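You operate a simulated robot arm through the tools that you are given. There is no shell and no other tool. Be economical: measure what you need, move in short steps, check, and stop when the job is done.

The job below is to be done with a simulated two-armed robot. You get a single attempt, and the scene is never put back.

JOB
Dry the green pane, then move it to the grey rest by lifter.
Fine: the pane on the red rest; blue cloth, put back; yellow lifter, freed at the end.

The check looks at the end state, three seconds after you hand in, the way a careful person would. Anything else that was tipped, shoved, dropped, spilled or broken makes it a failure. Flat cloth is picked up by pressing the open fingertips on it (5 to 10 N) and closing them slowly along it; thin cloth reads only 2 to 8 mm in the jaws.

ROBOT AND FRAMES
Two 7-joint arms with fingered hands on one trunk, on a base that drives. Base frame: it is fixed to the floor where the robot stands at the start and does not move with it; the origin is under the middle of the robot, x ahead of it, y to its left, z up. Readings come in m, rad, newtons and seconds.
The left shoulder is at the start at [0.07, 0.132, 1.167], the right one opposite. With the tool pointing down near the work surface each hand reaches from about 0.1 to 0.58 m from the robot's upright axis, wherever it stands, measured 20 degrees to its own side. Places, roughly: blue cloth (11x6x3 cm) [0.6, 0.2, 0.8]; blue lifter lever [0.9, 0.1, 0.9]; blue pane [0.75, 2.5, 0.75]; brown pane [0.75, 2.25, 0.75]; grey pane [1, 1.75, 0.75]; mirror [0.75, 1.75, 0.75]; top of the grey rest [0.4, 1, 0.8]; yellow stop [0.4, 0.4, 0.8]. Payload 2.3 kg a hand.
Tool frame (each hand has its own): the origin (TCP) lies between the finger pads and is the grasp point; the fingertips stand 0.025 m ahead of it; z points along the fingers, y is the line along which they close. The gripper opens to 0.088 m. The gripper's body begins 0.029 m behind the TCP. The gripper is a hand of 3 fingers: y runs from the thumb to the fingers, the wrist lies at [-0.013, -0.097, -0.162] in the tool frame.
Orientation is that of the tool frame in the base frame, as a unit quaternion [w, x, y, z]. With the fingers straight down and the wrist toward the robot, the tool's x, y and z point along [0, 1, 0], [1, 0, 0] and [0, 0, -1] of the base frame.

CONTROLS
- The arms move only by the tool send_rows. It takes "left_increments", "right_increments" or both (then of equal length, played together; a hand with none holds still); each is a list of rows, each a list of 6 numbers: the shift along the base's x, y, z in m, then the turn, a rotation vector about the base's x, y, z in rad. In form: [[tx, ty, tz, rx, ry, rz], ...]. A call has 1 to 12 rows; each row shifts and turns the commanded pose from where the row before left it. Each row takes 0.2 s and may step no farther than 0.05 m and 0.15 rad from the row before; otherwise, the whole call is refused. Where a pose cannot be reached the arm comes as near as it can. A force on the tool above 40 N (or 10 N above the force at the start of the call, whichever is more), or a blocked arm, ends the call early, and 0.2 s more pass. In this call time passes only in rows, and 0.2 s behind the last. It gives the time, the measured TCP pose, the force on the tool (base axes), the opening and the grip force at its end, in the units of the frame above (readings bear some noise), with the torque about the TCP (base axes, N m) and any sound that the robot's microphone picked up.
- Cameras (640 x 400 px; columns grow to the right, rows downward): "scene" is now at [0.1049, 0.0385, 1.4691]; the picture's right is [0.64, -0.77, 0.00], its down [-0.59, -0.50, -0.63] and it looks along [0.48, 0.41, -0.78] (base axes); focal length 261 px, centre (320, 200). "left" rides on the left gripper at [-0.058, -0.085, -0.099] in its tool frame; the picture's right is [-0.67, -0.35, 0.66], its down [0.69, -0.63, 0.37] and it looks along [0.29, 0.69, 0.66] (tool axes); focal length 261 px, centre (320, 200). "right" rides on the right gripper at [0.058, -0.085, -0.099] in its tool frame; the picture's right is [-0.67, 0.35, -0.66], its down [-0.69, -0.63, 0.37] and it looks along [-0.29, 0.69, 0.66] (tool axes); focal length 261 px, centre (320, 200).
- camera(camera): a new picture of that camera. The clock stands still meanwhile.
- raise_lower(by): slides the trunk up (or, below 0, down) by that many m; the arms and the scene camera ride with it, the base frame stays. It gives what a move gives, with no picture.
- steer(legs): drives the robot by 1 to 6 legs, each [ahead, left, turn to the left] in m, m and rad, along the robot's own axes; the way and the turn of a leg run together, so that a leg with both is an arc; at most 1.5 m and 3.142 rad a leg. The arms and the cameras ride along, it lands a little off, and it stops where it bumps. It gives what a move gives.
- move_fingers(index, middle, thumb_bend, thumb_turn, hand): sets how far each is bent, from 0 (flat) to 1 (curled in); at 0.3 the hand is open as for a grip, at 0.7 the pads meet at the TCP. One left out holds its place. A second passes; each finger stops where it meets its share of the squeeze, and holds until it gets a number again. It is the only way to open and close the hand. It gives what a move gives, with no picture; readings hold the bend of each and the force on the fingers (four entries, about 0 where the hand has none), thumb and palm. thumb_turn goes from beside the hand (0) to across from the fingers (1), as for a grip.
- turn_head(pan, tilt): turns the head with the scene camera to pan (to the left, within 1.501 rad either way) and tilt (down, from -0.506 to 1.204), counted from straight ahead of the robot. It gives what a move gives.
- measure_at(camera, pixels): there is no depth. For up to 12 entries [column, row, z] of the newest picture of that camera ("zoom" is the newest enlarged one), the place [x, y] in the base frame at which the ray of that pixel passes the height z, good to about 0.002 m, but the place of the scene camera against the robot may be out by one fixed shift of up to 0.018 m in any direction. The clock stands still meanwhile.
- inspect(camera, box): a new picture of the part [left, top, right, bottom] of that camera's present view, enlarged. The clock stands still meanwhile.
- finish_job(): hands the job in; it is judged then, once.

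Keep the steps short. Do not move on a guess: measure, check each grasp and each placing, and mend mistakes. In all there are 80 turns and 58 pictures (those below and enlarged ones count). Leave the grippers open and the arms clear of the work at the hand-in unless told otherwise, and finish with a single line.

The tools are called as a command line: name --argument value ..., lists and objects as JSON in quotes. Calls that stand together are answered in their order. send_rows: Moves the arms, as the interface text tells. Its arguments: {"type":"object","properties":{"left_increments":{"type":"array"},"right_increments":{"type":"array"}},"required":[]} The other tools are called the same way: raise_lower (by) slides the trunk up or down; move_fingers (index, middle, thumb_bend, thumb_turn, hand) moves the fingers one by one; steer (legs) drives the base; turn_head (pan, tilt) turns the head that bears the scene camera; camera (camera) takes a picture; measure_at (camera, pixels) gives the place at which the rays of pixels pass given heights; inspect (camera, box) takes an enlarged picture of a part of a camera's view; finish_job () hands the job in.

At the start:

```text
time: 0.0
left_tcp_pos: [0.2678, 0.3678, 1.1393]
left_tool_rot: [0.001, 0.707, 0.707, 0.0]
left_contact_force: [0.1, -0.4, -0.4]
left_ft_torque: [-0.02, 0.02, -0.01]
left_grip_width: 0.0878
left_finger_force: 0.0
left_shape: jaw
left_bend: [0.3, 0.3, 0.3, 0.98]
left_finger forces: [0.1, 0.0, 0.0, 0.0, 0.1, 0.1]
right_tcp_pos: [0.3756, 0.033, 1.1808]
right_tool_rot: [-0.001, 0.707, 0.707, -0.001]
right_contact_force: [0.6, 0.0, -0.7]
right_ft_torque: [-0.01, 0.04, -0.03]
right_grip_width: 0.0875
right_finger_force: 0.1
right_shape: jaw
right_bend: [0.3, 0.3, 0.3, 0.98]
right_finger forces: [0.1, 0.1, 0.0, 0.0, 0.0, 0.0]
trunk travel left (down, up): [-0.725, 0.115]
robot x, y, heading: [-0.0038, -0.0009, -0.002]
head pan, tilt: [0.698, 0.887]
```

scene: 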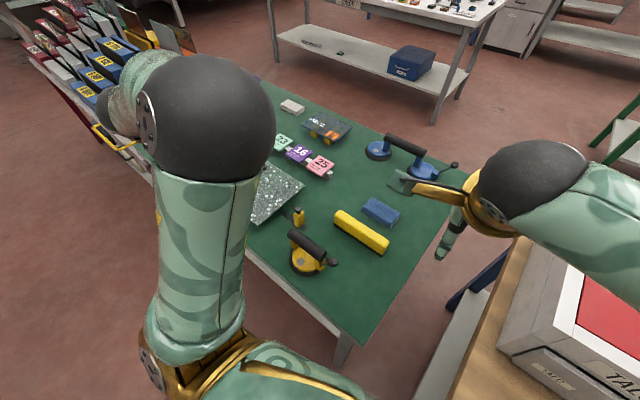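
right: 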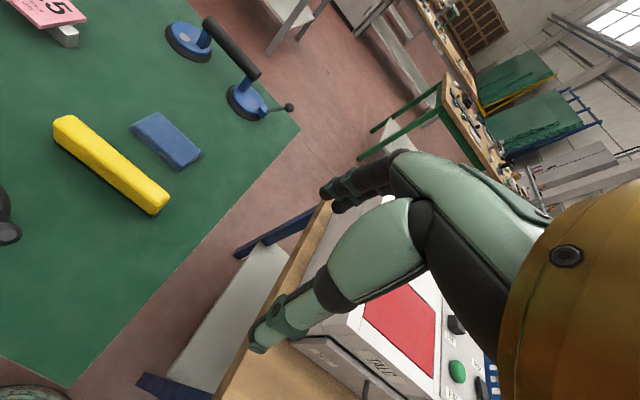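
left: 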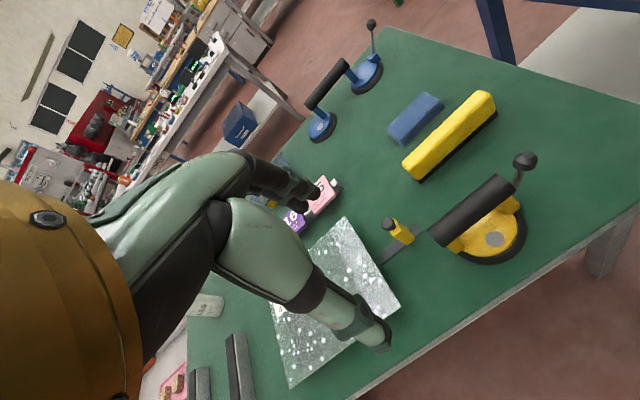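

I see a green table with a wet-looking pane, a blue cloth, a yellow bar, and yellow and blue lifters. To find the red and grey rests and read the tags, I'll turn the head left first.

turn_head --pan 1.2 --tilt 0.7

camera --camera "scene"

inspect --camera "left" --box '[180, 60, 560, 400]'

```text
time: 0.9
left_tcp_pos: [0.2668, 0.3662, 1.1399]
left_tool_rot: [0.001, 0.707, 0.707, 0.0]
left_contact_force: [-0.1, -0.4, 0.3]
left_ft_torque: [0.06, 0.0, 0.0]
left_grip_width: 0.0875
left_finger_force: 0.1
left_shape: jaw
left_bend: [0.3, 0.3, 0.3, 0.98]
left_finger forces: [0.0, 0.1, 0.1, 0.0, 0.1, 0.0]
right_tcp_pos: [0.376, 0.0329, 1.1804]
right_tool_rot: [0.0, 0.707, 0.707, 0.0]
right_contact_force: [0.3, -0.2, -0.2]
right_ft_torque: [0.02, 0.01, -0.03]
right_grip_width: 0.0877
right_finger_force: 0.1
right_shape: jaw
right_bend: [0.3, 0.3, 0.3, 0.98]
right_finger forces: [0.0, 0.1, 0.1, 0.1, 0.1, 0.0]
trunk travel left (down, up): [-0.725, 0.115]
robot x, y, heading: [-0.0015, -0.0002, -0.004]
head pan, tilt: [1.201, 0.7]
```

```text
54 pictures are left
```

scene: 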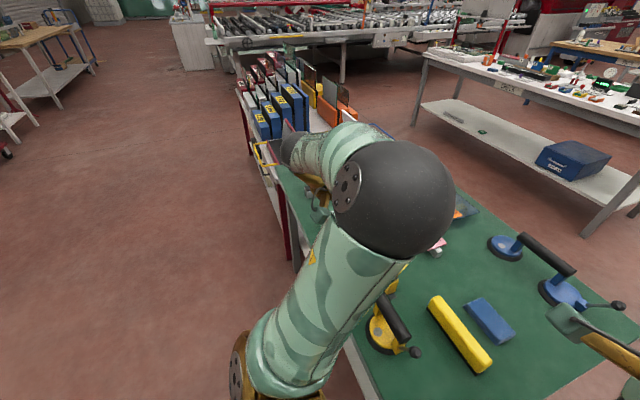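

```text
1.18 times, centred on (370, 230) of left
```

zoom: 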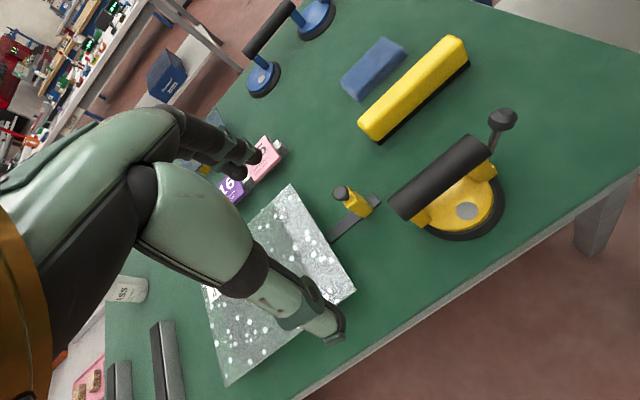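

The left forearm hides the middle of the table. I'll raise the trunk a little, drive 0.45 m left along the table, and look again.

raise_lower --by 0.1

steer --legs '[[-0.05, 0.45, 0]]'

turn_head --pan 0.0 --tilt 0.9

camera --camera "scene"

camera --camera "left"

camera --camera "right"

```text
time: 2.3
left_tcp_pos: [0.2672, 0.3664, 1.2393]
left_tool_rot: [-0.001, 0.707, 0.707, -0.001]
left_contact_force: [-0.4, 0.3, -0.2]
left_ft_torque: [-0.02, -0.02, 0.04]
left_grip_width: 0.0875
left_finger_force: 0.0
left_shape: jaw
left_bend: [0.3, 0.3, 0.3, 0.98]
left_finger forces: [0.1, 0.0, 0.0, 0.0, 0.1, 0.0]
right_tcp_pos: [0.3768, 0.0323, 1.2805]
right_tool_rot: [0.0, 0.707, 0.707, 0.0]
right_contact_force: [-0.3, 0.1, 0.1]
right_ft_torque: [0.0, 0.02, 0.05]
right_grip_width: 0.0874
right_finger_force: 0.1
right_shape: jaw
right_bend: [0.3, 0.3, 0.3, 0.98]
right_finger forces: [0.0, 0.0, 0.0, 0.1, 0.1, 0.1]
trunk travel left (down, up): [-0.825, 0.015]
robot x, y, heading: [0.0024, 0.0008, 0.002]
head pan, tilt: [1.201, 0.7]
```

```text
time: 5.0
left_tcp_pos: [0.2141, 0.8087, 1.2403]
left_tool_rot: [-0.001, 0.705, 0.709, 0.001]
left_contact_force: [-0.7, -0.1, -0.3]
left_ft_torque: [-0.02, -0.02, -0.01]
left_grip_width: 0.0875
left_finger_force: 0.0
left_shape: jaw
left_bend: [0.3, 0.3, 0.3, 0.98]
left_finger forces: [0.1, 0.0, 0.0, 0.1, 0.0, 0.0]
right_tcp_pos: [0.3258, 0.4737, 1.2812]
right_tool_rot: [0.0, 0.705, 0.709, 0.001]
right_contact_force: [-0.1, 0.0, -0.3]
right_ft_torque: [0.03, 0.02, -0.01]
right_grip_width: 0.0875
right_finger_force: 0.0
right_shape: jaw
right_bend: [0.3, 0.3, 0.3, 0.98]
right_finger forces: [0.0, 0.0, 0.0, 0.1, 0.1, 0.1]
trunk travel left (down, up): [-0.825, 0.015]
robot x, y, heading: [-0.0554, 0.4415, 0.008]
head pan, tilt: [1.201, 0.7]
```

```text
time: 6.4
left_tcp_pos: [0.2146, 0.8091, 1.2395]
left_tool_rot: [0.0, 0.705, 0.709, 0.0]
left_contact_force: [-1.1, 1.0, -0.1]
left_ft_torque: [0.03, -0.01, 0.0]
left_grip_width: 0.0875
left_finger_force: 0.1
left_shape: jaw
left_bend: [0.3, 0.3, 0.3, 0.98]
left_finger forces: [0.0, 0.1, 0.0, 0.0, 0.0, 0.0]
right_tcp_pos: [0.325, 0.4746, 1.281]
right_tool_rot: [-0.001, 0.704, 0.71, 0.0]
right_contact_force: [-0.1, -0.6, -0.8]
right_ft_torque: [-0.02, -0.02, 0.01]
right_grip_width: 0.0877
right_finger_force: 0.0
right_shape: jaw
right_bend: [0.3, 0.3, 0.3, 0.98]
right_finger forces: [0.0, 0.1, 0.0, 0.0, 0.0, 0.0]
trunk travel left (down, up): [-0.825, 0.015]
robot x, y, heading: [-0.0535, 0.4398, 0.004]
head pan, tilt: [0.0, 0.901]
```

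```text
52 pictures are left
```

scene: 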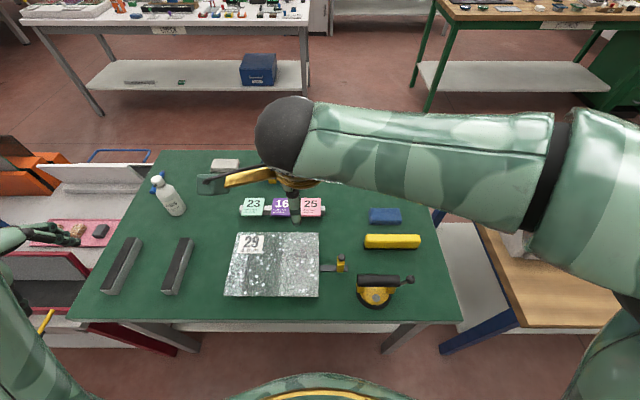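

```text
51 pictures are left
```

left: 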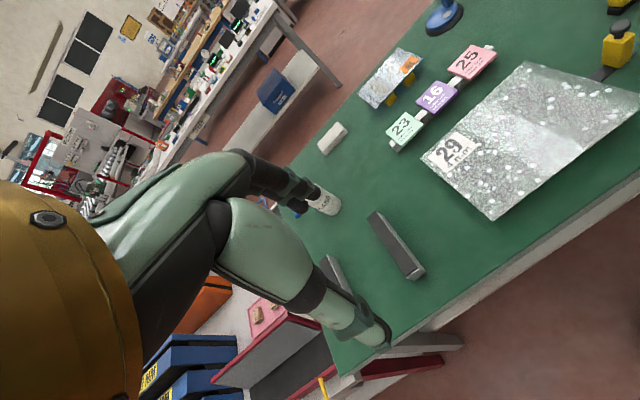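

```text
50 pictures are left
```

right: 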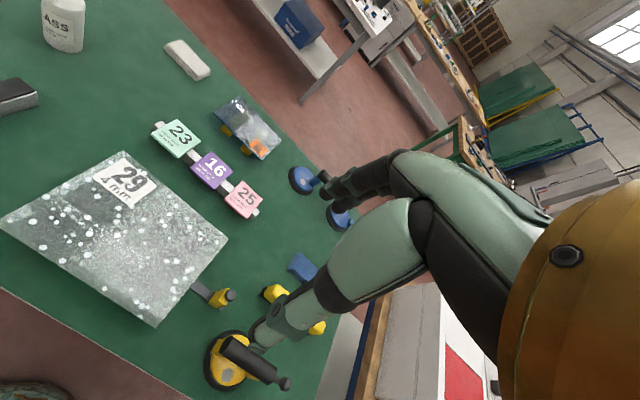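

Pane "29" sits in the middle, covered in drops, with two grey bars to its left. I'll zoom in for details.

inspect --camera "scene" --box '[200, 170, 440, 320]'

inspect --camera "left" --box '[360, 20, 640, 220]'

measure_at --camera "scene" --pixels '[[237, 233, 0.76], [318, 232, 0.76], [319, 297, 0.76], [226, 296, 0.76], [340, 257, 0.8], [376, 295, 0.75], [379, 281, 0.85], [385, 216, 0.76], [392, 241, 0.77], [180, 240, 0.77], [172, 291, 0.77], [125, 240, 0.77]]'

```text
2.67 times, centred on (320, 245) of scene
```

zoom: 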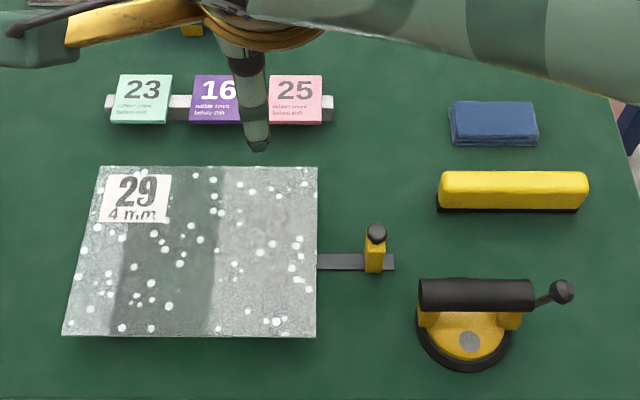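

```text
2.00 times, centred on (500, 120) of left
```

zoom: 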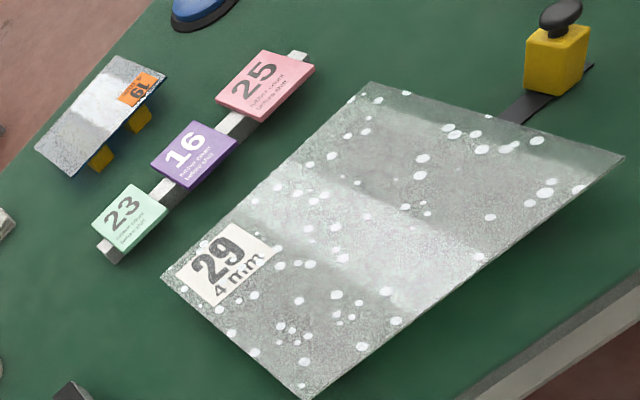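

```text
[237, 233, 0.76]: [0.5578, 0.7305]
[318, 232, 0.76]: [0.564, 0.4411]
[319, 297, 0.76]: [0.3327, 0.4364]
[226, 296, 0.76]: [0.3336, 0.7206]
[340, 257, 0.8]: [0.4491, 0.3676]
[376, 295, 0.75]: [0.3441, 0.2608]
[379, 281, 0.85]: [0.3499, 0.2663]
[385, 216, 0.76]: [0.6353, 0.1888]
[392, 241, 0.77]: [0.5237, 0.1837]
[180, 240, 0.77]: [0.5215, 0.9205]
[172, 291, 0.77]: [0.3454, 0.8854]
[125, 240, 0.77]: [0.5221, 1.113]
```

The colour cards carry small text and the stop needs a closer look. I'll zoom from the right camera.

inspect --camera "right" --box '[140, 100, 280, 230]'

inspect --camera "right" --box '[130, 240, 330, 400]'

```text
3.08 times, centred on (210, 165) of right
```

zoom: 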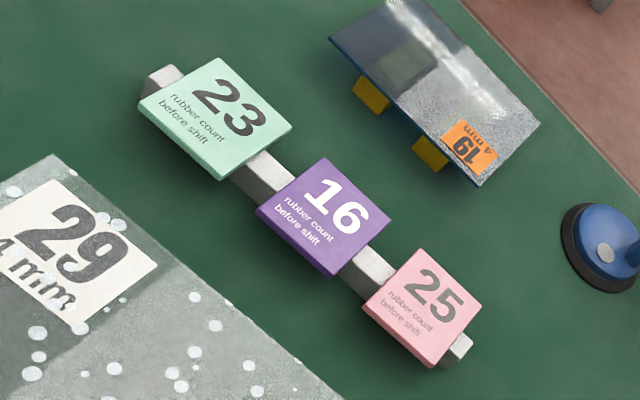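

```text
2.50 times, centred on (230, 320) of right
```

zoom: 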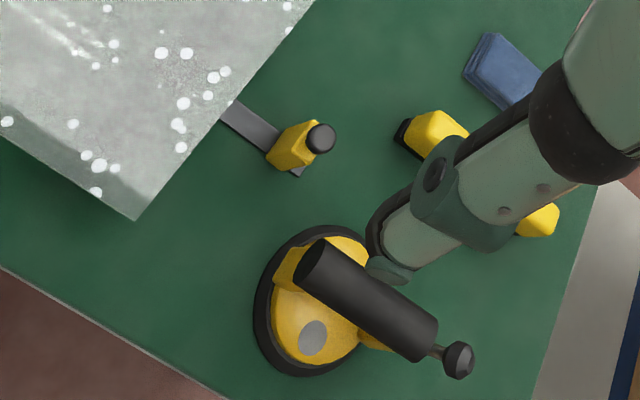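

Pane "29" is 4 mm glass, its rest is hidden beneath it, and the stop stands clear to its right. I'll tilt down to see my base against the table edge, and measure the edges.

measure_at --camera "scene" --pixels '[[320, 321, 0.73], [70, 318, 0.73], [460, 321, 0.73], [150, 150, 0.73], [320, 373, 0.8], [364, 247, 0.74], [421, 247, 0.74], [364, 235, 0.77], [421, 235, 0.77], [370, 222, 0.74], [401, 222, 0.74], [384, 210, 0.76]]'

turn_head --pan 0.0 --tilt 1.2

camera --camera "scene"

```text
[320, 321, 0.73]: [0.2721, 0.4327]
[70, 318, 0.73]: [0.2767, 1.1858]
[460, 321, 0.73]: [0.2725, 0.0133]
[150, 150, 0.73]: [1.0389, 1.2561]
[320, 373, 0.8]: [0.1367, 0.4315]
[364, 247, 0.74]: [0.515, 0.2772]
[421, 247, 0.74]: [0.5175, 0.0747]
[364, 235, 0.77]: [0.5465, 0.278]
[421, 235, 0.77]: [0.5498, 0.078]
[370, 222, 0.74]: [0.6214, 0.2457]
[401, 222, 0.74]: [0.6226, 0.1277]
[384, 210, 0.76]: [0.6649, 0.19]
```

```text
time: 7.2
left_tcp_pos: [0.2139, 0.8091, 1.2407]
left_tool_rot: [0.0, 0.705, 0.709, 0.0]
left_contact_force: [-0.5, -0.3, -0.6]
left_ft_torque: [-0.02, 0.02, 0.01]
left_grip_width: 0.0878
left_finger_force: 0.1
left_shape: jaw
left_bend: [0.3, 0.3, 0.3, 0.98]
left_finger forces: [0.0, 0.0, 0.0, 0.0, 0.0, 0.1]
right_tcp_pos: [0.3259, 0.475, 1.2803]
right_tool_rot: [0.0, 0.705, 0.709, 0.0]
right_contact_force: [0.0, 0.7, -0.4]
right_ft_torque: [-0.04, -0.01, 0.0]
right_grip_width: 0.0874
right_finger_force: 0.1
right_shape: jaw
right_bend: [0.3, 0.3, 0.3, 0.98]
right_finger forces: [0.0, 0.0, 0.0, 0.0, 0.0, 0.0]
trunk travel left (down, up): [-0.825, 0.015]
robot x, y, heading: [-0.0513, 0.4411, 0.005]
head pan, tilt: [0.0, 1.201]
```

```text
45 pictures are left
```

scene: 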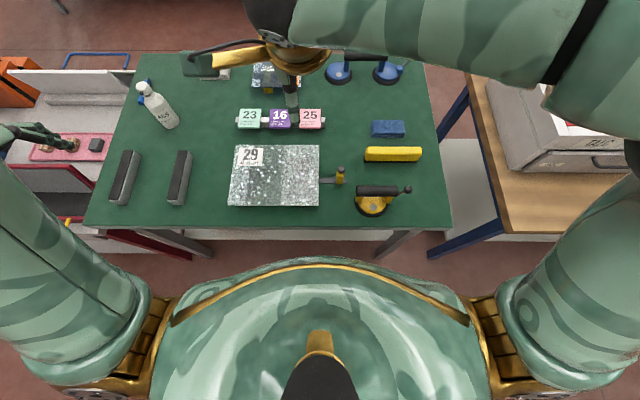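

The robot is at x ≈ −0.05 and the table edge at x ≈ 0.27. The cloth at (0.64, 0.19) needs me closer. I'll drive ahead in small legs toward (0.05, 0.36).

steer --legs '[[0.0, -0.1, 0], [0.1, 0, 0]]'

camera --camera "scene"

```text
time: 9.1
left_tcp_pos: [0.3085, 0.7104, 1.2421]
left_tool_rot: [0.002, 0.706, 0.708, 0.002]
left_contact_force: [-0.7, -0.6, 0.3]
left_ft_torque: [-0.02, 0.0, -0.02]
left_grip_width: 0.0878
left_finger_force: 0.1
left_shape: jaw
left_bend: [0.3, 0.3, 0.3, 0.98]
left_finger forces: [0.1, 0.0, 0.0, 0.0, 0.1, 0.0]
right_tcp_pos: [0.4193, 0.3757, 1.283]
right_tool_rot: [0.002, 0.707, 0.708, 0.002]
right_contact_force: [0.6, 0.2, -0.2]
right_ft_torque: [0.01, -0.03, -0.02]
right_grip_width: 0.0875
right_finger_force: 0.0
right_shape: jaw
right_bend: [0.3, 0.3, 0.3, 0.98]
right_finger forces: [0.1, 0.0, 0.1, 0.1, 0.0, 0.1]
trunk travel left (down, up): [-0.825, 0.015]
robot x, y, heading: [0.0519, 0.3406, 0.004]
head pan, tilt: [0.0, 1.201]
```

```text
44 pictures are left
```

scene: 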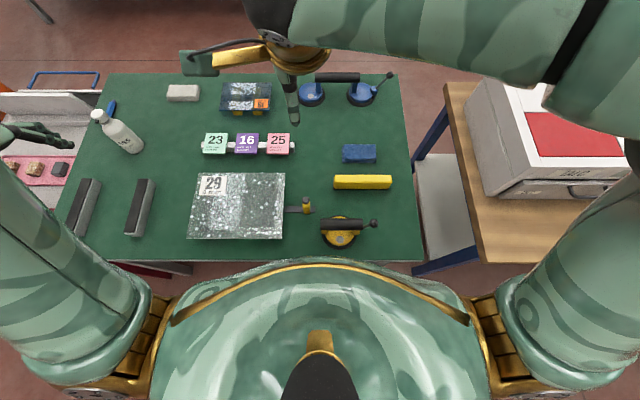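

No bump. I'll go another 0.04 m ahead, and lower the trunk back 0.1. Then I'll measure the cloth with the right camera as the hand moves over it.

steer --legs '[[0.04, 0.0, 0]]'

raise_lower --by -0.15

send_rows --right_increments '[[0.03, -0.045, 0, 0, 0, 0], [0.03, -0.045, 0, 0, 0, 0], [0.02, -0.045, 0, 0, 0, 0], [0, 0, -0.03, 0, 0, 0]]'

camera --camera "right"

camera --camera "left"

```text
time: 9.9
left_tcp_pos: [0.3482, 0.7093, 1.2407]
left_tool_rot: [0.002, 0.706, 0.708, 0.003]
left_contact_force: [-0.4, 0.8, -0.3]
left_ft_torque: [0.0, -0.05, 0.02]
left_grip_width: 0.0877
left_finger_force: 0.1
left_shape: jaw
left_bend: [0.3, 0.3, 0.3, 0.98]
left_finger forces: [0.0, 0.0, 0.1, 0.0, 0.0, 0.1]
right_tcp_pos: [0.4598, 0.3748, 1.2831]
right_tool_rot: [0.002, 0.706, 0.708, 0.002]
right_contact_force: [0.3, 0.5, -0.5]
right_ft_torque: [0.0, 0.0, -0.01]
right_grip_width: 0.0876
right_finger_force: 0.1
right_shape: jaw
right_bend: [0.3, 0.3, 0.3, 0.98]
right_finger forces: [0.0, 0.0, 0.1, 0.1, 0.0, 0.0]
trunk travel left (down, up): [-0.825, 0.015]
robot x, y, heading: [0.0901, 0.3438, 0.004]
head pan, tilt: [0.0, 1.201]
```

```text
time: 11.7
left_tcp_pos: [0.3554, 0.7099, 1.0897]
left_tool_rot: [0.0, 0.706, 0.709, 0.0]
left_contact_force: [0.3, -0.8, -0.1]
left_ft_torque: [0.0, -0.04, 0.0]
left_grip_width: 0.0874
left_finger_force: 0.1
left_shape: jaw
left_bend: [0.3, 0.3, 0.3, 0.98]
left_finger forces: [0.0, 0.1, 0.0, 0.1, 0.1, 0.0]
right_tcp_pos: [0.4667, 0.3752, 1.1315]
right_tool_rot: [0.001, 0.705, 0.709, 0.0]
right_contact_force: [-0.6, -0.5, -0.2]
right_ft_torque: [0.0, 0.01, 0.0]
right_grip_width: 0.0877
right_finger_force: 0.0
right_shape: jaw
right_bend: [0.3, 0.3, 0.3, 0.98]
right_finger forces: [0.0, 0.1, 0.0, 0.0, 0.0, 0.0]
trunk travel left (down, up): [-0.675, 0.165]
robot x, y, heading: [0.0888, 0.3432, 0.005]
head pan, tilt: [0.0, 1.201]
```

```text
refused: row 1 steps farther than a row can; nothing moved
```

```text
43 pictures are left
```

right: 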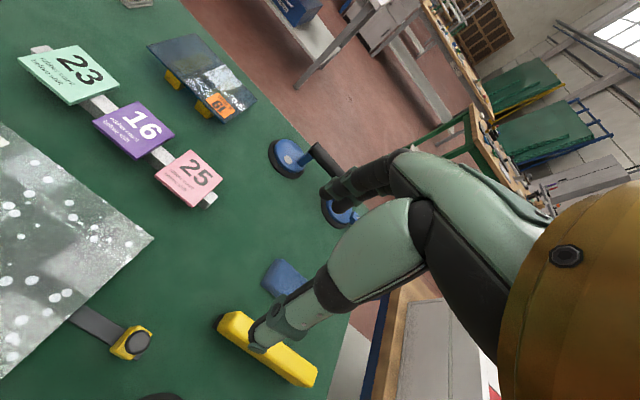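

```text
42 pictures are left
```

left: 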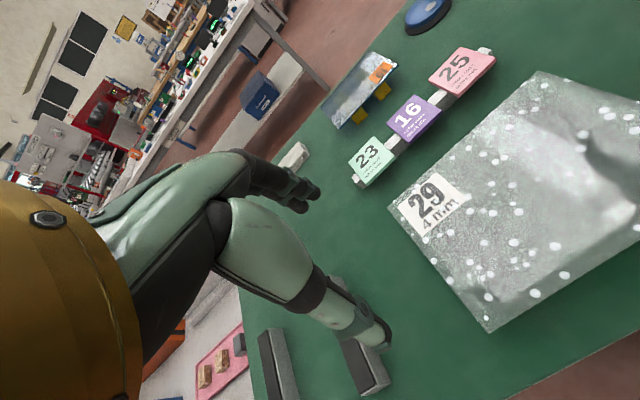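

Row steps have to stay under 0.05 m in total. First I'll use the right camera to check the scene camera's fixed shift against the pane's far-right corner at (153, 237) and the stop.

measure_at --camera "right" --pixels '[[153, 237, 0.76], [153, 237, 0.75], [138, 342, 0.8], [283, 260, 0.76], [217, 200, 0.75], [232, 312, 0.77], [315, 375, 0.77]]'

send_rows --right_increments '[[0.02, -0.04, -0.01, 0, 0, 0], [0.02, -0.04, -0.01, 0, 0, 0], [0.02, -0.04, -0.01, 0, 0, 0], [0.02, -0.04, -0.01, 0, 0, 0]]'

camera --camera "scene"

```text
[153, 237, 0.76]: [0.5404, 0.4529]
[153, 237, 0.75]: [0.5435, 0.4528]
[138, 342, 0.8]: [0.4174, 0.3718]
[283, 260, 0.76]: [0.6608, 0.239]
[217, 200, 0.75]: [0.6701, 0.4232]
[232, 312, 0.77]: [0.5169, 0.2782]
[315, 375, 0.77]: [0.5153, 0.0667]
```

```text
time: 12.7
left_tcp_pos: [0.3572, 0.7088, 1.0896]
left_tool_rot: [-0.002, 0.706, 0.708, 0.001]
left_contact_force: [-0.1, 0.3, 1.0]
left_ft_torque: [0.04, 0.0, -0.05]
left_grip_width: 0.0877
left_finger_force: 0.1
left_shape: jaw
left_bend: [0.3, 0.3, 0.3, 0.98]
left_finger forces: [0.0, 0.0, 0.1, 0.1, 0.1, 0.0]
right_tcp_pos: [0.5469, 0.2176, 1.0936]
right_tool_rot: [0.0, 0.707, 0.708, 0.0]
right_contact_force: [0.1, 0.3, -0.1]
right_ft_torque: [-0.02, 0.0, 0.01]
right_grip_width: 0.0875
right_finger_force: 0.1
right_shape: jaw
right_bend: [0.3, 0.3, 0.3, 0.98]
right_finger forces: [0.0, 0.0, 0.0, 0.0, 0.0, 0.1]
trunk travel left (down, up): [-0.675, 0.165]
robot x, y, heading: [0.0895, 0.3411, 0.002]
head pan, tilt: [0.0, 1.201]
```

```text
41 pictures are left
```

scene: 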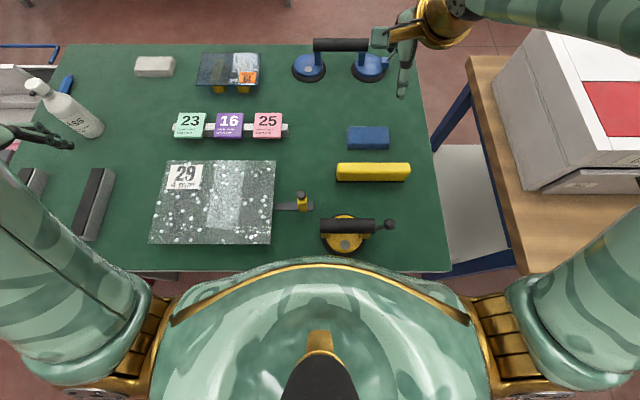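

The two cameras disagree by about (−0.02, +0.01). I'll take a right view now and compare the same cloth points.

camera --camera "right"

measure_at --camera "scene" --pixels '[[275, 160, 0.76], [273, 245, 0.76], [149, 243, 0.76], [347, 127, 0.76], [388, 126, 0.76], [389, 150, 0.735], [348, 150, 0.735], [336, 164, 0.77], [411, 164, 0.77], [411, 181, 0.735], [336, 181, 0.735]]'

```text
40 pictures are left
```

right: 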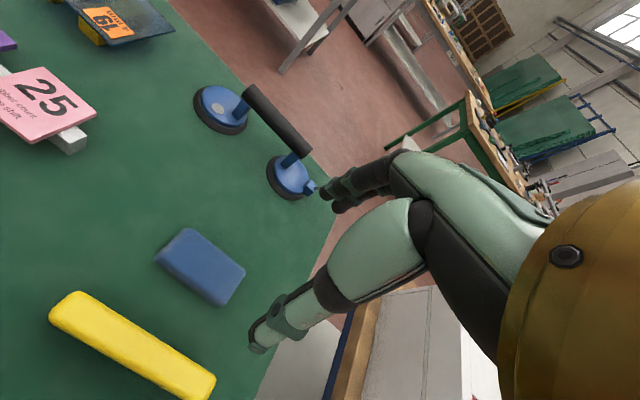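

```text
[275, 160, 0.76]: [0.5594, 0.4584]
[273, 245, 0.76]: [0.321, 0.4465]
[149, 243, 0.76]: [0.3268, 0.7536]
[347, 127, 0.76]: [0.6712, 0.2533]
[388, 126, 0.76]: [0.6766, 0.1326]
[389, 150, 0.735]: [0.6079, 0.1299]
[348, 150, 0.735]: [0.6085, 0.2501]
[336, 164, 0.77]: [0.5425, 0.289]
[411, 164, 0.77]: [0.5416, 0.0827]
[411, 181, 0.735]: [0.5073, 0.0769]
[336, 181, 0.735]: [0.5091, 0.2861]
```

Next I'll measure the cloth's corners and the squeegee ends in the right camera.

measure_at --camera "right" --pixels '[[187, 229, 0.76], [245, 269, 0.76], [157, 255, 0.76], [220, 296, 0.76], [155, 262, 0.73], [218, 306, 0.73], [50, 310, 0.77], [80, 292, 0.77], [216, 378, 0.77], [77, 152, 0.75]]'

inspect --camera "right" --box '[130, 200, 270, 320]'

```text
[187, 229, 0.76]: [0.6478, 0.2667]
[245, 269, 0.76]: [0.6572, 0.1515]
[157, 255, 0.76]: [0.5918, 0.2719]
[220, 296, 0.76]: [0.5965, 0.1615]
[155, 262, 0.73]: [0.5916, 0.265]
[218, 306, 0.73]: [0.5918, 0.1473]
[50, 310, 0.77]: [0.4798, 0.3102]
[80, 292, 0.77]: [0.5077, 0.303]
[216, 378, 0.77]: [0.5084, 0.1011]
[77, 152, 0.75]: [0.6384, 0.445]
```

```text
3.33 times, centred on (200, 260) of right
```

zoom: 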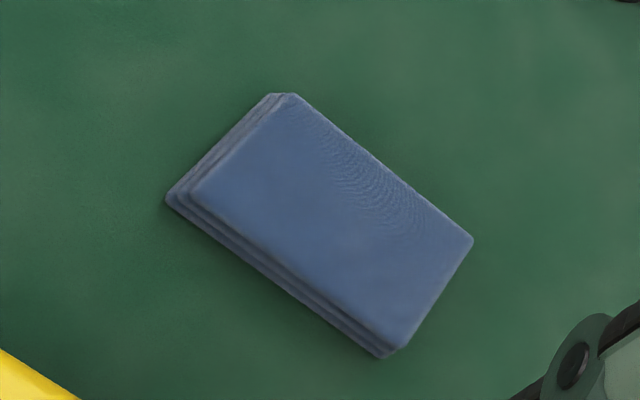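

From the right camera the cloth is about 0.11 × 0.06, centred near (0.623, 0.213), and it lies square to the axes. I'll move over it to z ≈ 0.90 and check alignment with both views.

send_rows --right_increments '[[0.025, 0, -0.04, 0, 0, 0], [0.025, 0, -0.04, 0, 0, 0], [0.025, -0.005, -0.04, 0, 0, 0], [0, 0, -0.045, 0, 0, 0], [0, 0, -0.03, 0, 0, 0]]'

inspect --camera "scene" --box '[300, 60, 460, 160]'

camera --camera "right"

```text
time: 13.9
left_tcp_pos: [0.3562, 0.7103, 1.0895]
left_tool_rot: [0.0, 0.706, 0.709, -0.001]
left_contact_force: [-0.4, 0.6, -0.2]
left_ft_torque: [0.01, -0.03, -0.02]
left_grip_width: 0.0875
left_finger_force: 0.1
left_shape: jaw
left_bend: [0.3, 0.3, 0.3, 0.98]
left_finger forces: [0.0, 0.0, 0.0, 0.1, 0.0, 0.1]
right_tcp_pos: [0.6211, 0.2115, 0.8982]
right_tool_rot: [0.0, 0.706, 0.708, 0.0]
right_contact_force: [-0.8, -0.4, -0.9]
right_ft_torque: [0.03, 0.02, -0.01]
right_grip_width: 0.0878
right_finger_force: 0.1
right_shape: jaw
right_bend: [0.3, 0.3, 0.3, 0.98]
right_finger forces: [0.0, 0.0, 0.1, 0.1, 0.1, 0.0]
trunk travel left (down, up): [-0.675, 0.165]
robot x, y, heading: [0.091, 0.3396, 0.007]
head pan, tilt: [0.0, 1.201]
```

```text
4.00 times, centred on (380, 110) of scene
```

zoom: 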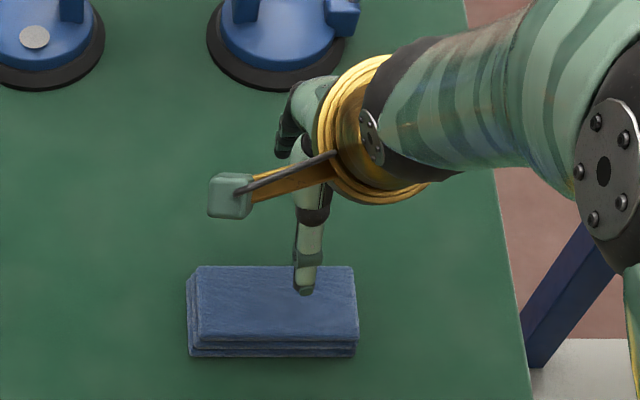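

```text
37 pictures are left
```

right: 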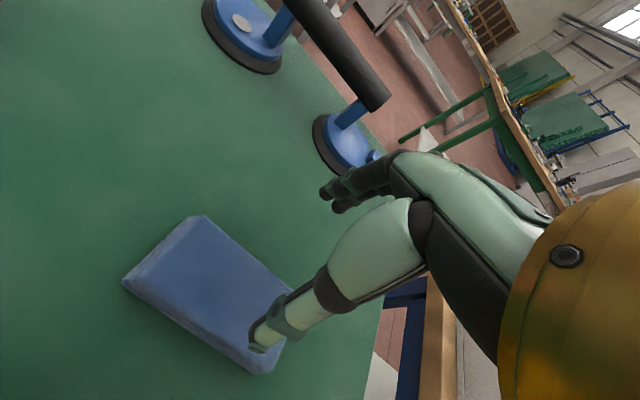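

I'll measure the cloth corners and thumb tip in both views.

measure_at --camera "right" --pixels '[[195, 217, 0.76], [128, 276, 0.76], [128, 284, 0.73], [272, 362, 0.76], [298, 300, 0.76], [258, 348, 0.875]]'

measure_at --camera "scene" --pixels '[[376, 132.5, 0.875], [349.5, 127, 0.76], [388, 127, 0.76], [389.5, 144.5, 0.76], [349, 144.5, 0.76]]'

```text
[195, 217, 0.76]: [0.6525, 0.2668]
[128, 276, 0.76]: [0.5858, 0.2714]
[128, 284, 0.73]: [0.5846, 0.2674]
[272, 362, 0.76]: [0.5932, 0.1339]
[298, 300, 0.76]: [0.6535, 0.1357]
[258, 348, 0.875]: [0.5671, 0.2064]
```

```text
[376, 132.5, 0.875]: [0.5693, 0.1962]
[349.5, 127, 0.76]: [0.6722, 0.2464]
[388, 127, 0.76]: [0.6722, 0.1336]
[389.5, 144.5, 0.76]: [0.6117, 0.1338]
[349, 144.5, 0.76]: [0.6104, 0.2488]
```

Comparing scales suggests the cloth top is nearer z ≈ 0.775, with its centre near (0.62, 0.207). I'm well centred. I'll lower to TCP 0.82 and look from the scene camera.

send_rows --right_increments '[[0, -0.004, -0.04, 0, 0, 0], [0, 0, -0.036, 0, 0, 0]]'

inspect --camera "scene" --box '[310, 80, 430, 155]'

inspect --camera "right" --box '[80, 150, 400, 400]'

```text
time: 14.5
left_tcp_pos: [0.3509, 0.711, 1.0901]
left_tool_rot: [0.001, 0.706, 0.709, 0.001]
left_contact_force: [0.3, -0.8, 0.4]
left_ft_torque: [-0.02, 0.01, 0.03]
left_grip_width: 0.0875
left_finger_force: 0.0
left_shape: jaw
left_bend: [0.3, 0.3, 0.3, 0.98]
left_finger forces: [0.0, 0.0, 0.0, 0.0, 0.0, 0.0]
right_tcp_pos: [0.6218, 0.2073, 0.8233]
right_tool_rot: [0.003, 0.705, 0.709, 0.003]
right_contact_force: [-1.6, -0.4, 10.1]
right_ft_torque: [-0.06, -0.46, 0.0]
right_grip_width: 0.0874
right_finger_force: 0.0
right_shape: jaw
right_bend: [0.3, 0.3, 0.3, 0.97]
right_finger forces: [0.6, 9.7, 0.1, 0.0, 0.1, 0.0]
trunk travel left (down, up): [-0.675, 0.165]
robot x, y, heading: [0.0902, 0.3442, -0.001]
head pan, tilt: [0.0, 1.201]
```

```text
5.33 times, centred on (370, 118) of scene
```

zoom: 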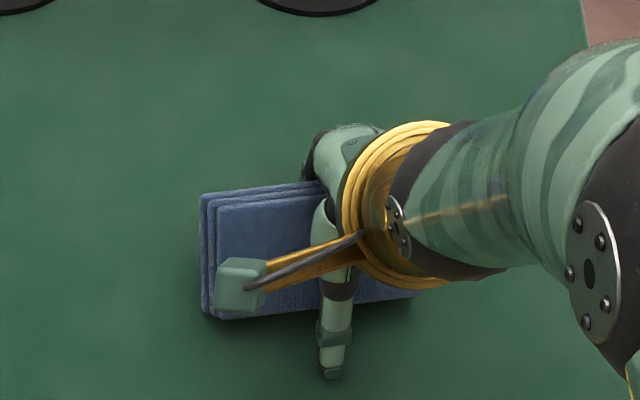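

```text
1.60 times, centred on (240, 275) of right
```

zoom: 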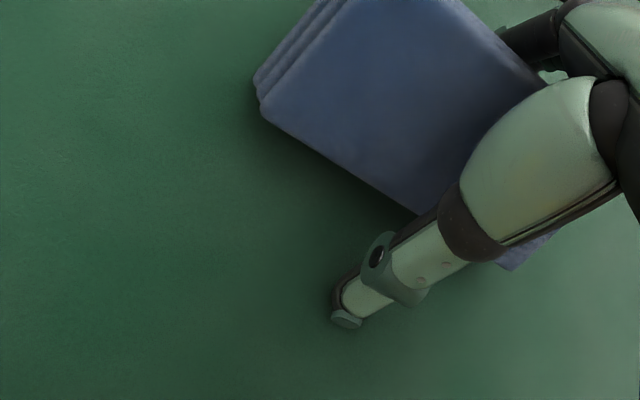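

The middle finger already pressed 10 N on the cloth, so the cloth lies further ahead than I thought; the thumb has spare room in front. I'll raise, shift +0.02 in x, and look.

send_rows --right_increments '[[0, 0, 0.03, 0, 0, 0], [0.02, 0, 0, 0, 0, 0]]'

inspect --camera "scene" --box '[310, 80, 430, 155]'

inspect --camera "right" --box '[80, 150, 400, 400]'

```text
time: 15.1
left_tcp_pos: [0.3557, 0.7101, 1.0891]
left_tool_rot: [0.001, 0.706, 0.709, -0.001]
left_contact_force: [-0.8, -0.9, -0.2]
left_ft_torque: [0.0, 0.02, 0.01]
left_grip_width: 0.0875
left_finger_force: 0.1
left_shape: jaw
left_bend: [0.3, 0.3, 0.3, 0.98]
left_finger forces: [0.1, 0.0, 0.0, 0.0, 0.0, 0.0]
right_tcp_pos: [0.6415, 0.2063, 0.8501]
right_tool_rot: [-0.001, 0.706, 0.708, 0.0]
right_contact_force: [-0.4, 0.4, 0.4]
right_ft_torque: [0.0, 0.02, 0.03]
right_grip_width: 0.0881
right_finger_force: 0.2
right_shape: jaw
right_bend: [0.3, 0.3, 0.3, 0.97]
right_finger forces: [0.1, 0.0, 0.0, 0.1, 0.0, 0.0]
trunk travel left (down, up): [-0.675, 0.165]
robot x, y, heading: [0.0871, 0.3376, 0.005]
head pan, tilt: [0.0, 1.201]
```

```text
5.33 times, centred on (370, 118) of scene
```

zoom: 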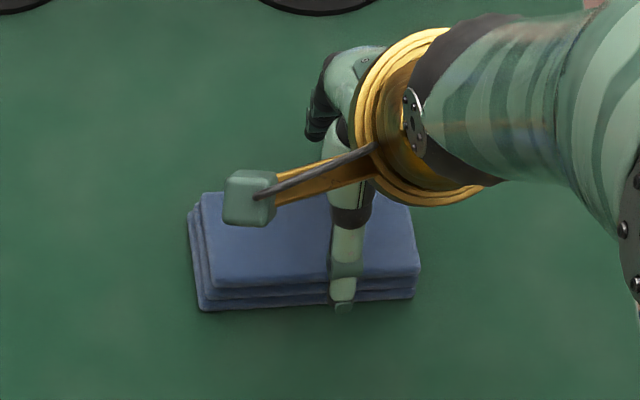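

```text
1.60 times, centred on (240, 275) of right
```

zoom: 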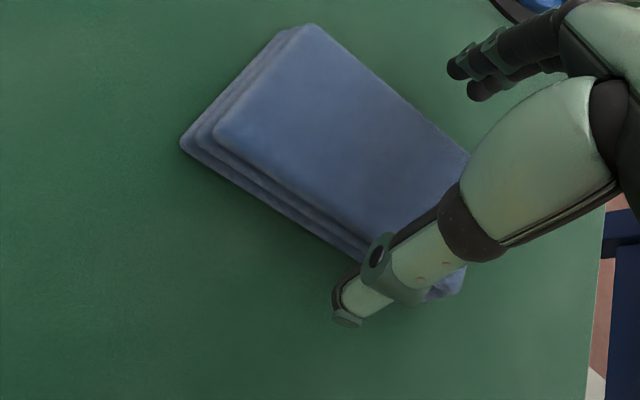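

I'll measure the thumb tip and the cloth edges from this pair of zooms.

measure_at --camera "scene" --pixels '[[374.4, 137.6, 0.825], [374.4, 137.6, 0.81], [347.6, 138.3, 0.745], [387.7, 136, 0.745], [350.5, 133.5, 0.775], [388.5, 131, 0.775], [348, 116, 0.775], [387, 118, 0.775]]'

measure_at --camera "zoom" --pixels '[[345, 320, 0.825], [215, 130, 0.775], [310, 25, 0.775], [470, 158, 0.775], [182, 145, 0.745], [460, 290, 0.745], [460, 70, 0.84], [482, 95, 0.84]]'

```text
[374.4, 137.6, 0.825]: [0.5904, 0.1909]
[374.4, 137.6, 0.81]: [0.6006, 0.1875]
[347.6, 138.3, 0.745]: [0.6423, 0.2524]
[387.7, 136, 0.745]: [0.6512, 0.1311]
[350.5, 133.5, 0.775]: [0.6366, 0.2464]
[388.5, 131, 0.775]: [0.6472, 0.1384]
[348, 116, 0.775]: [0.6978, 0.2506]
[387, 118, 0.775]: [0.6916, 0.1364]
```

```text
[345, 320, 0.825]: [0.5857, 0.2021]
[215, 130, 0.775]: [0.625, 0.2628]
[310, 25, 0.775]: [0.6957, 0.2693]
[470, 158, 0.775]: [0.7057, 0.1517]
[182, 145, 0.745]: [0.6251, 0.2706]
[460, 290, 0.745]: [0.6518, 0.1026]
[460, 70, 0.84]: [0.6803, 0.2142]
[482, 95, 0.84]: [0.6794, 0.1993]
```

The cloth now sits near (0.664, 0.205), nudged forward about 0.03. Its original centre, for the put-back, was about (0.632, 0.205). I need +0.022 in x, which is near my reach limit, so I'll raise slightly and drive ahead 0.025.

send_rows --right_increments '[[0, 0, 0.03, 0, 0, 0]]'

steer --legs '[[0.025, 0, 0]]'

inspect --camera "right" --box '[80, 150, 400, 400]'

inspect --camera "scene" --box '[310, 80, 430, 155]'

```text
time: 15.5
left_tcp_pos: [0.3548, 0.7101, 1.0893]
left_tool_rot: [0.0, 0.706, 0.708, 0.0]
left_contact_force: [0.7, 0.1, 0.0]
left_ft_torque: [0.02, 0.04, -0.02]
left_grip_width: 0.0876
left_finger_force: 0.2
left_shape: jaw
left_bend: [0.3, 0.3, 0.3, 0.98]
left_finger forces: [0.1, 0.1, 0.0, 0.0, 0.0, 0.1]
right_tcp_pos: [0.6403, 0.2096, 0.8814]
right_tool_rot: [0.0, 0.706, 0.708, 0.0]
right_contact_force: [-0.4, 0.0, -0.6]
right_ft_torque: [0.02, 0.02, 0.03]
right_grip_width: 0.088
right_finger_force: 0.1
right_shape: jaw
right_bend: [0.3, 0.3, 0.3, 0.97]
right_finger forces: [0.0, 0.0, 0.0, 0.0, 0.1, 0.0]
trunk travel left (down, up): [-0.675, 0.165]
robot x, y, heading: [0.0898, 0.3424, 0.004]
head pan, tilt: [0.0, 1.201]
```

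```text
time: 16.3
left_tcp_pos: [0.3765, 0.7094, 1.0915]
left_tool_rot: [0.002, 0.706, 0.708, 0.002]
left_contact_force: [-0.9, -0.2, 0.7]
left_ft_torque: [0.02, -0.04, 0.02]
left_grip_width: 0.0878
left_finger_force: 0.1
left_shape: jaw
left_bend: [0.3, 0.3, 0.3, 0.98]
left_finger forces: [0.1, 0.1, 0.1, 0.0, 0.0, 0.0]
right_tcp_pos: [0.6625, 0.209, 0.8827]
right_tool_rot: [0.001, 0.706, 0.708, 0.001]
right_contact_force: [1.0, -0.6, -0.1]
right_ft_torque: [0.0, 0.01, 0.02]
right_grip_width: 0.0883
right_finger_force: 0.1
right_shape: jaw
right_bend: [0.3, 0.3, 0.3, 0.97]
right_finger forces: [0.0, 0.0, 0.1, 0.0, 0.0, 0.1]
trunk travel left (down, up): [-0.675, 0.165]
robot x, y, heading: [0.1153, 0.3435, 0.002]
head pan, tilt: [0.0, 1.201]
```

```text
1.60 times, centred on (240, 275) of right
```

zoom: 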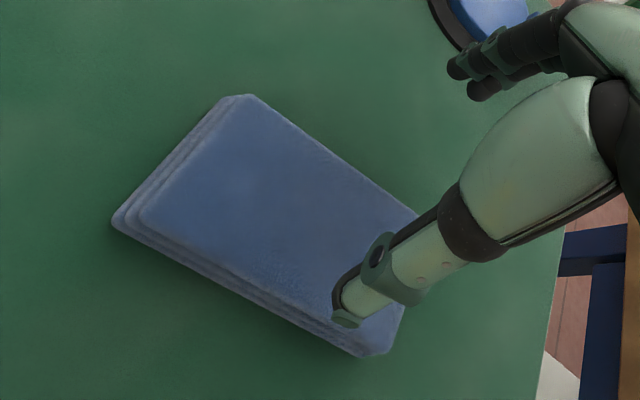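

```text
5.33 times, centred on (370, 118) of scene
```

zoom: 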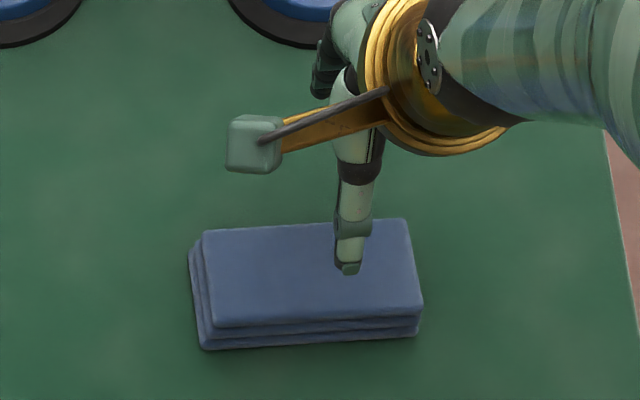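

Measuring the cloth again in both views.

measure_at --camera "right" --pixels '[[130, 289, 0.77], [197, 211, 0.77], [301, 283, 0.77], [274, 366, 0.74], [110, 289, 0.74]]'

measure_at --camera "zoom" --pixels '[[213, 326, 0.77], [422, 310, 0.77], [405, 218, 0.77], [203, 230, 0.77], [205, 349, 0.74], [418, 337, 0.74], [348, 272, 0.857]]'

```text
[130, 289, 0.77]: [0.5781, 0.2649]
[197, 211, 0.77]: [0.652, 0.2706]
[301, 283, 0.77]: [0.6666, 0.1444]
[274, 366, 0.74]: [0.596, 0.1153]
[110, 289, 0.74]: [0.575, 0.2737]
```

```text
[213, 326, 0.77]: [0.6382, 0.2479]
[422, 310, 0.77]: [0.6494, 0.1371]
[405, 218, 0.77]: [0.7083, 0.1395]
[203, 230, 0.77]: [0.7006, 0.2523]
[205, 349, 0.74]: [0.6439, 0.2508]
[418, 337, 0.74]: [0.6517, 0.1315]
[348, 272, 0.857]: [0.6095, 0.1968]
```

Note: "right" measurements refer to the last full picture, so I recomputed from the zoom. The cloth's top is at about z 0.79, its centre near (0.649, 0.210), and it is turned about +0.1 rad. I'll align and descend slowly.

send_rows --right_increments '[[-0.011, 0.001, 0, 0, 0, 0.1], [0, 0, -0.03, 0, 0, 0], [0, 0, -0.02, 0, 0, 0], [0, 0, -0.02, 0, 0, 0]]'

inspect --camera "right" --box '[80, 150, 400, 400]'

```text
time: 17.5
left_tcp_pos: [0.3759, 0.7117, 1.0914]
left_tool_rot: [0.002, 0.706, 0.708, 0.002]
left_contact_force: [0.4, 0.2, 0.2]
left_ft_torque: [0.01, -0.02, -0.01]
left_grip_width: 0.0875
left_finger_force: 0.1
left_shape: jaw
left_bend: [0.3, 0.3, 0.3, 0.98]
left_finger forces: [0.1, 0.1, 0.0, 0.0, 0.1, 0.1]
right_tcp_pos: [0.6561, 0.2128, 0.8214]
right_tool_rot: [0.011, 0.67, 0.742, 0.012]
right_contact_force: [-3.4, 0.9, 25.1]
right_ft_torque: [-0.04, -0.63, 0.06]
right_grip_width: 0.0849
right_finger_force: 0.0
right_shape: jaw
right_bend: [0.3, 0.3, 0.26, 0.98]
right_finger forces: [0.0, 20.0, 0.1, 0.0, 5.2, 0.1]
trunk travel left (down, up): [-0.675, 0.165]
robot x, y, heading: [0.1169, 0.3427, 0.005]
head pan, tilt: [0.0, 1.201]
stopped in row 4 (right hand): the force on the tool passed its limit (the readings are from after the stop); the commanded pose is now the measured one
```

```text
1.60 times, centred on (240, 275) of right
```

zoom: 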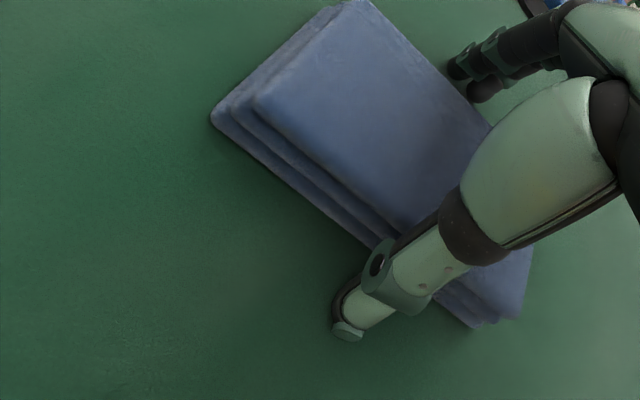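

Contact came at the same height, TCP 0.821, this time with the thumb on open table. So the table top is really at about z 0.795, and the fingers straddle the cloth. I'll lift 5 mm and close on it.

send_rows --right_increments '[[-0.002, 0, 0.006, 0, 0, 0]]'

move_fingers --hand "right" --index 0.42 --middle 0.42 --thumb_bend 0.42

move_fingers --hand "right" --index 0.52 --middle 0.52 --thumb_bend 0.52

inspect --camera "right" --box '[80, 150, 400, 400]'

```text
time: 17.9
left_tcp_pos: [0.3784, 0.7107, 1.0896]
left_tool_rot: [0.001, 0.706, 0.709, 0.0]
left_contact_force: [-0.5, -0.1, 0.1]
left_ft_torque: [-0.01, -0.01, -0.02]
left_grip_width: 0.0879
left_finger_force: 0.1
left_shape: jaw
left_bend: [0.3, 0.3, 0.3, 0.98]
left_finger forces: [0.1, 0.1, 0.0, 0.1, 0.1, 0.1]
right_tcp_pos: [0.6535, 0.2122, 0.8234]
right_tool_rot: [0.007, 0.67, 0.742, 0.007]
right_contact_force: [-0.7, -0.4, 12.7]
right_ft_torque: [-0.04, -0.41, 0.05]
right_grip_width: 0.0869
right_finger_force: 0.1
right_shape: jaw
right_bend: [0.3, 0.3, 0.3, 0.98]
right_finger forces: [0.0, 9.6, 0.0, 0.0, 2.6, 0.1]
trunk travel left (down, up): [-0.675, 0.165]
robot x, y, heading: [0.1165, 0.3464, 0.004]
head pan, tilt: [0.0, 1.201]
```

```text
time: 18.9
left_tcp_pos: [0.3761, 0.7119, 1.0902]
left_tool_rot: [0.002, 0.706, 0.708, 0.002]
left_contact_force: [0.6, 1.1, 0.1]
left_ft_torque: [0.03, -0.01, -0.01]
left_grip_width: 0.0879
left_finger_force: 0.1
left_shape: jaw
left_bend: [0.3, 0.3, 0.3, 0.98]
left_finger forces: [0.1, 0.1, 0.0, 0.1, 0.1, 0.0]
right_tcp_pos: [0.6516, 0.2126, 0.8257]
right_tool_rot: [0.009, 0.67, 0.742, 0.009]
right_contact_force: [2.6, -0.4, 21.7]
right_ft_torque: [-0.03, -0.72, 0.08]
right_grip_width: 0.0667
right_finger_force: 10.6
right_shape: fingers
right_bend: [0.41, 0.32, 0.37, 0.98]
right_finger forces: [1.5, 14.6, 0.0, 0.1, 5.2, 0.0]
trunk travel left (down, up): [-0.675, 0.165]
robot x, y, heading: [0.1111, 0.3402, 0.008]
head pan, tilt: [0.0, 1.201]
```

```text
time: 19.9
left_tcp_pos: [0.3748, 0.712, 1.0912]
left_tool_rot: [0.003, 0.706, 0.708, 0.001]
left_contact_force: [0.4, -0.5, -0.6]
left_ft_torque: [0.01, 0.0, 0.01]
left_grip_width: 0.0876
left_finger_force: 0.0
left_shape: jaw
left_bend: [0.3, 0.3, 0.3, 0.98]
left_finger forces: [0.0, 0.0, 0.1, 0.1, 0.0, 0.1]
right_tcp_pos: [0.6505, 0.2128, 0.8258]
right_tool_rot: [0.009, 0.67, 0.742, 0.009]
right_contact_force: [5.0, -0.8, 29.3]
right_ft_torque: [-0.08, -0.77, 0.09]
right_grip_width: 0.0594
right_finger_force: 19.0
right_shape: fingers
right_bend: [0.44, 0.35, 0.43, 0.98]
right_finger forces: [7.9, 17.6, 0.0, 0.0, 13.3, 0.0]
trunk travel left (down, up): [-0.675, 0.165]
robot x, y, heading: [0.1149, 0.3406, -0.0]
head pan, tilt: [0.0, 1.201]
```

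```text
1.60 times, centred on (240, 275) of right
```

zoom: 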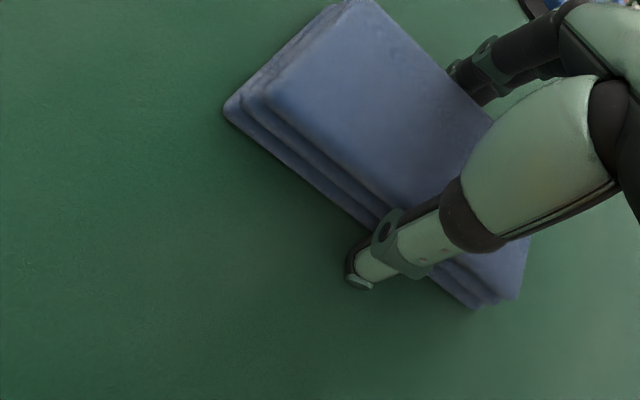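

Grip width is 0.059 with 19 N, which matches the 6 cm cloth. I'll lift 6 cm and check.

send_rows --right_increments '[[0, 0, 0.02, 0, 0, 0], [0, 0, 0.04, 0, 0, 0]]'

camera --camera "scene"

```text
time: 20.5
left_tcp_pos: [0.3777, 0.71, 1.09]
left_tool_rot: [0.001, 0.706, 0.708, 0.001]
left_contact_force: [-0.3, -0.1, 0.1]
left_ft_torque: [-0.03, -0.01, 0.01]
left_grip_width: 0.0877
left_finger_force: 0.0
left_shape: jaw
left_bend: [0.3, 0.3, 0.3, 0.98]
left_finger forces: [0.0, 0.1, 0.1, 0.1, 0.0, 0.0]
right_tcp_pos: [0.652, 0.2127, 0.8802]
right_tool_rot: [0.006, 0.67, 0.743, 0.006]
right_contact_force: [-0.1, -1.4, -0.1]
right_ft_torque: [0.0, -0.02, 0.02]
right_grip_width: 0.057
right_finger_force: 10.7
right_shape: fingers
right_bend: [0.44, 0.46, 0.45, 0.97]
right_finger forces: [8.1, 1.6, 0.0, 0.0, 10.1, 0.0]
trunk travel left (down, up): [-0.675, 0.165]
robot x, y, heading: [0.1158, 0.3434, 0.0]
head pan, tilt: [0.0, 1.201]
```

```text
28 pictures are left
```

scene: 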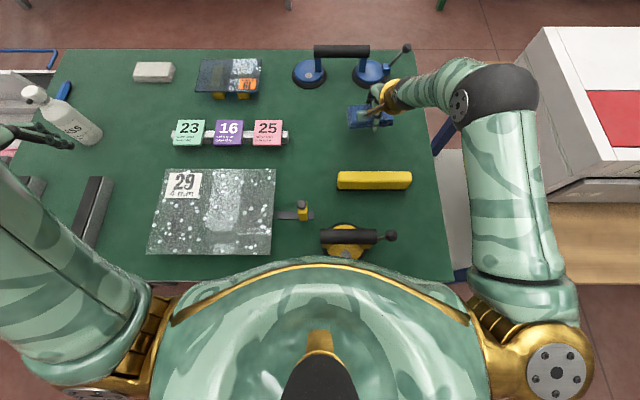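

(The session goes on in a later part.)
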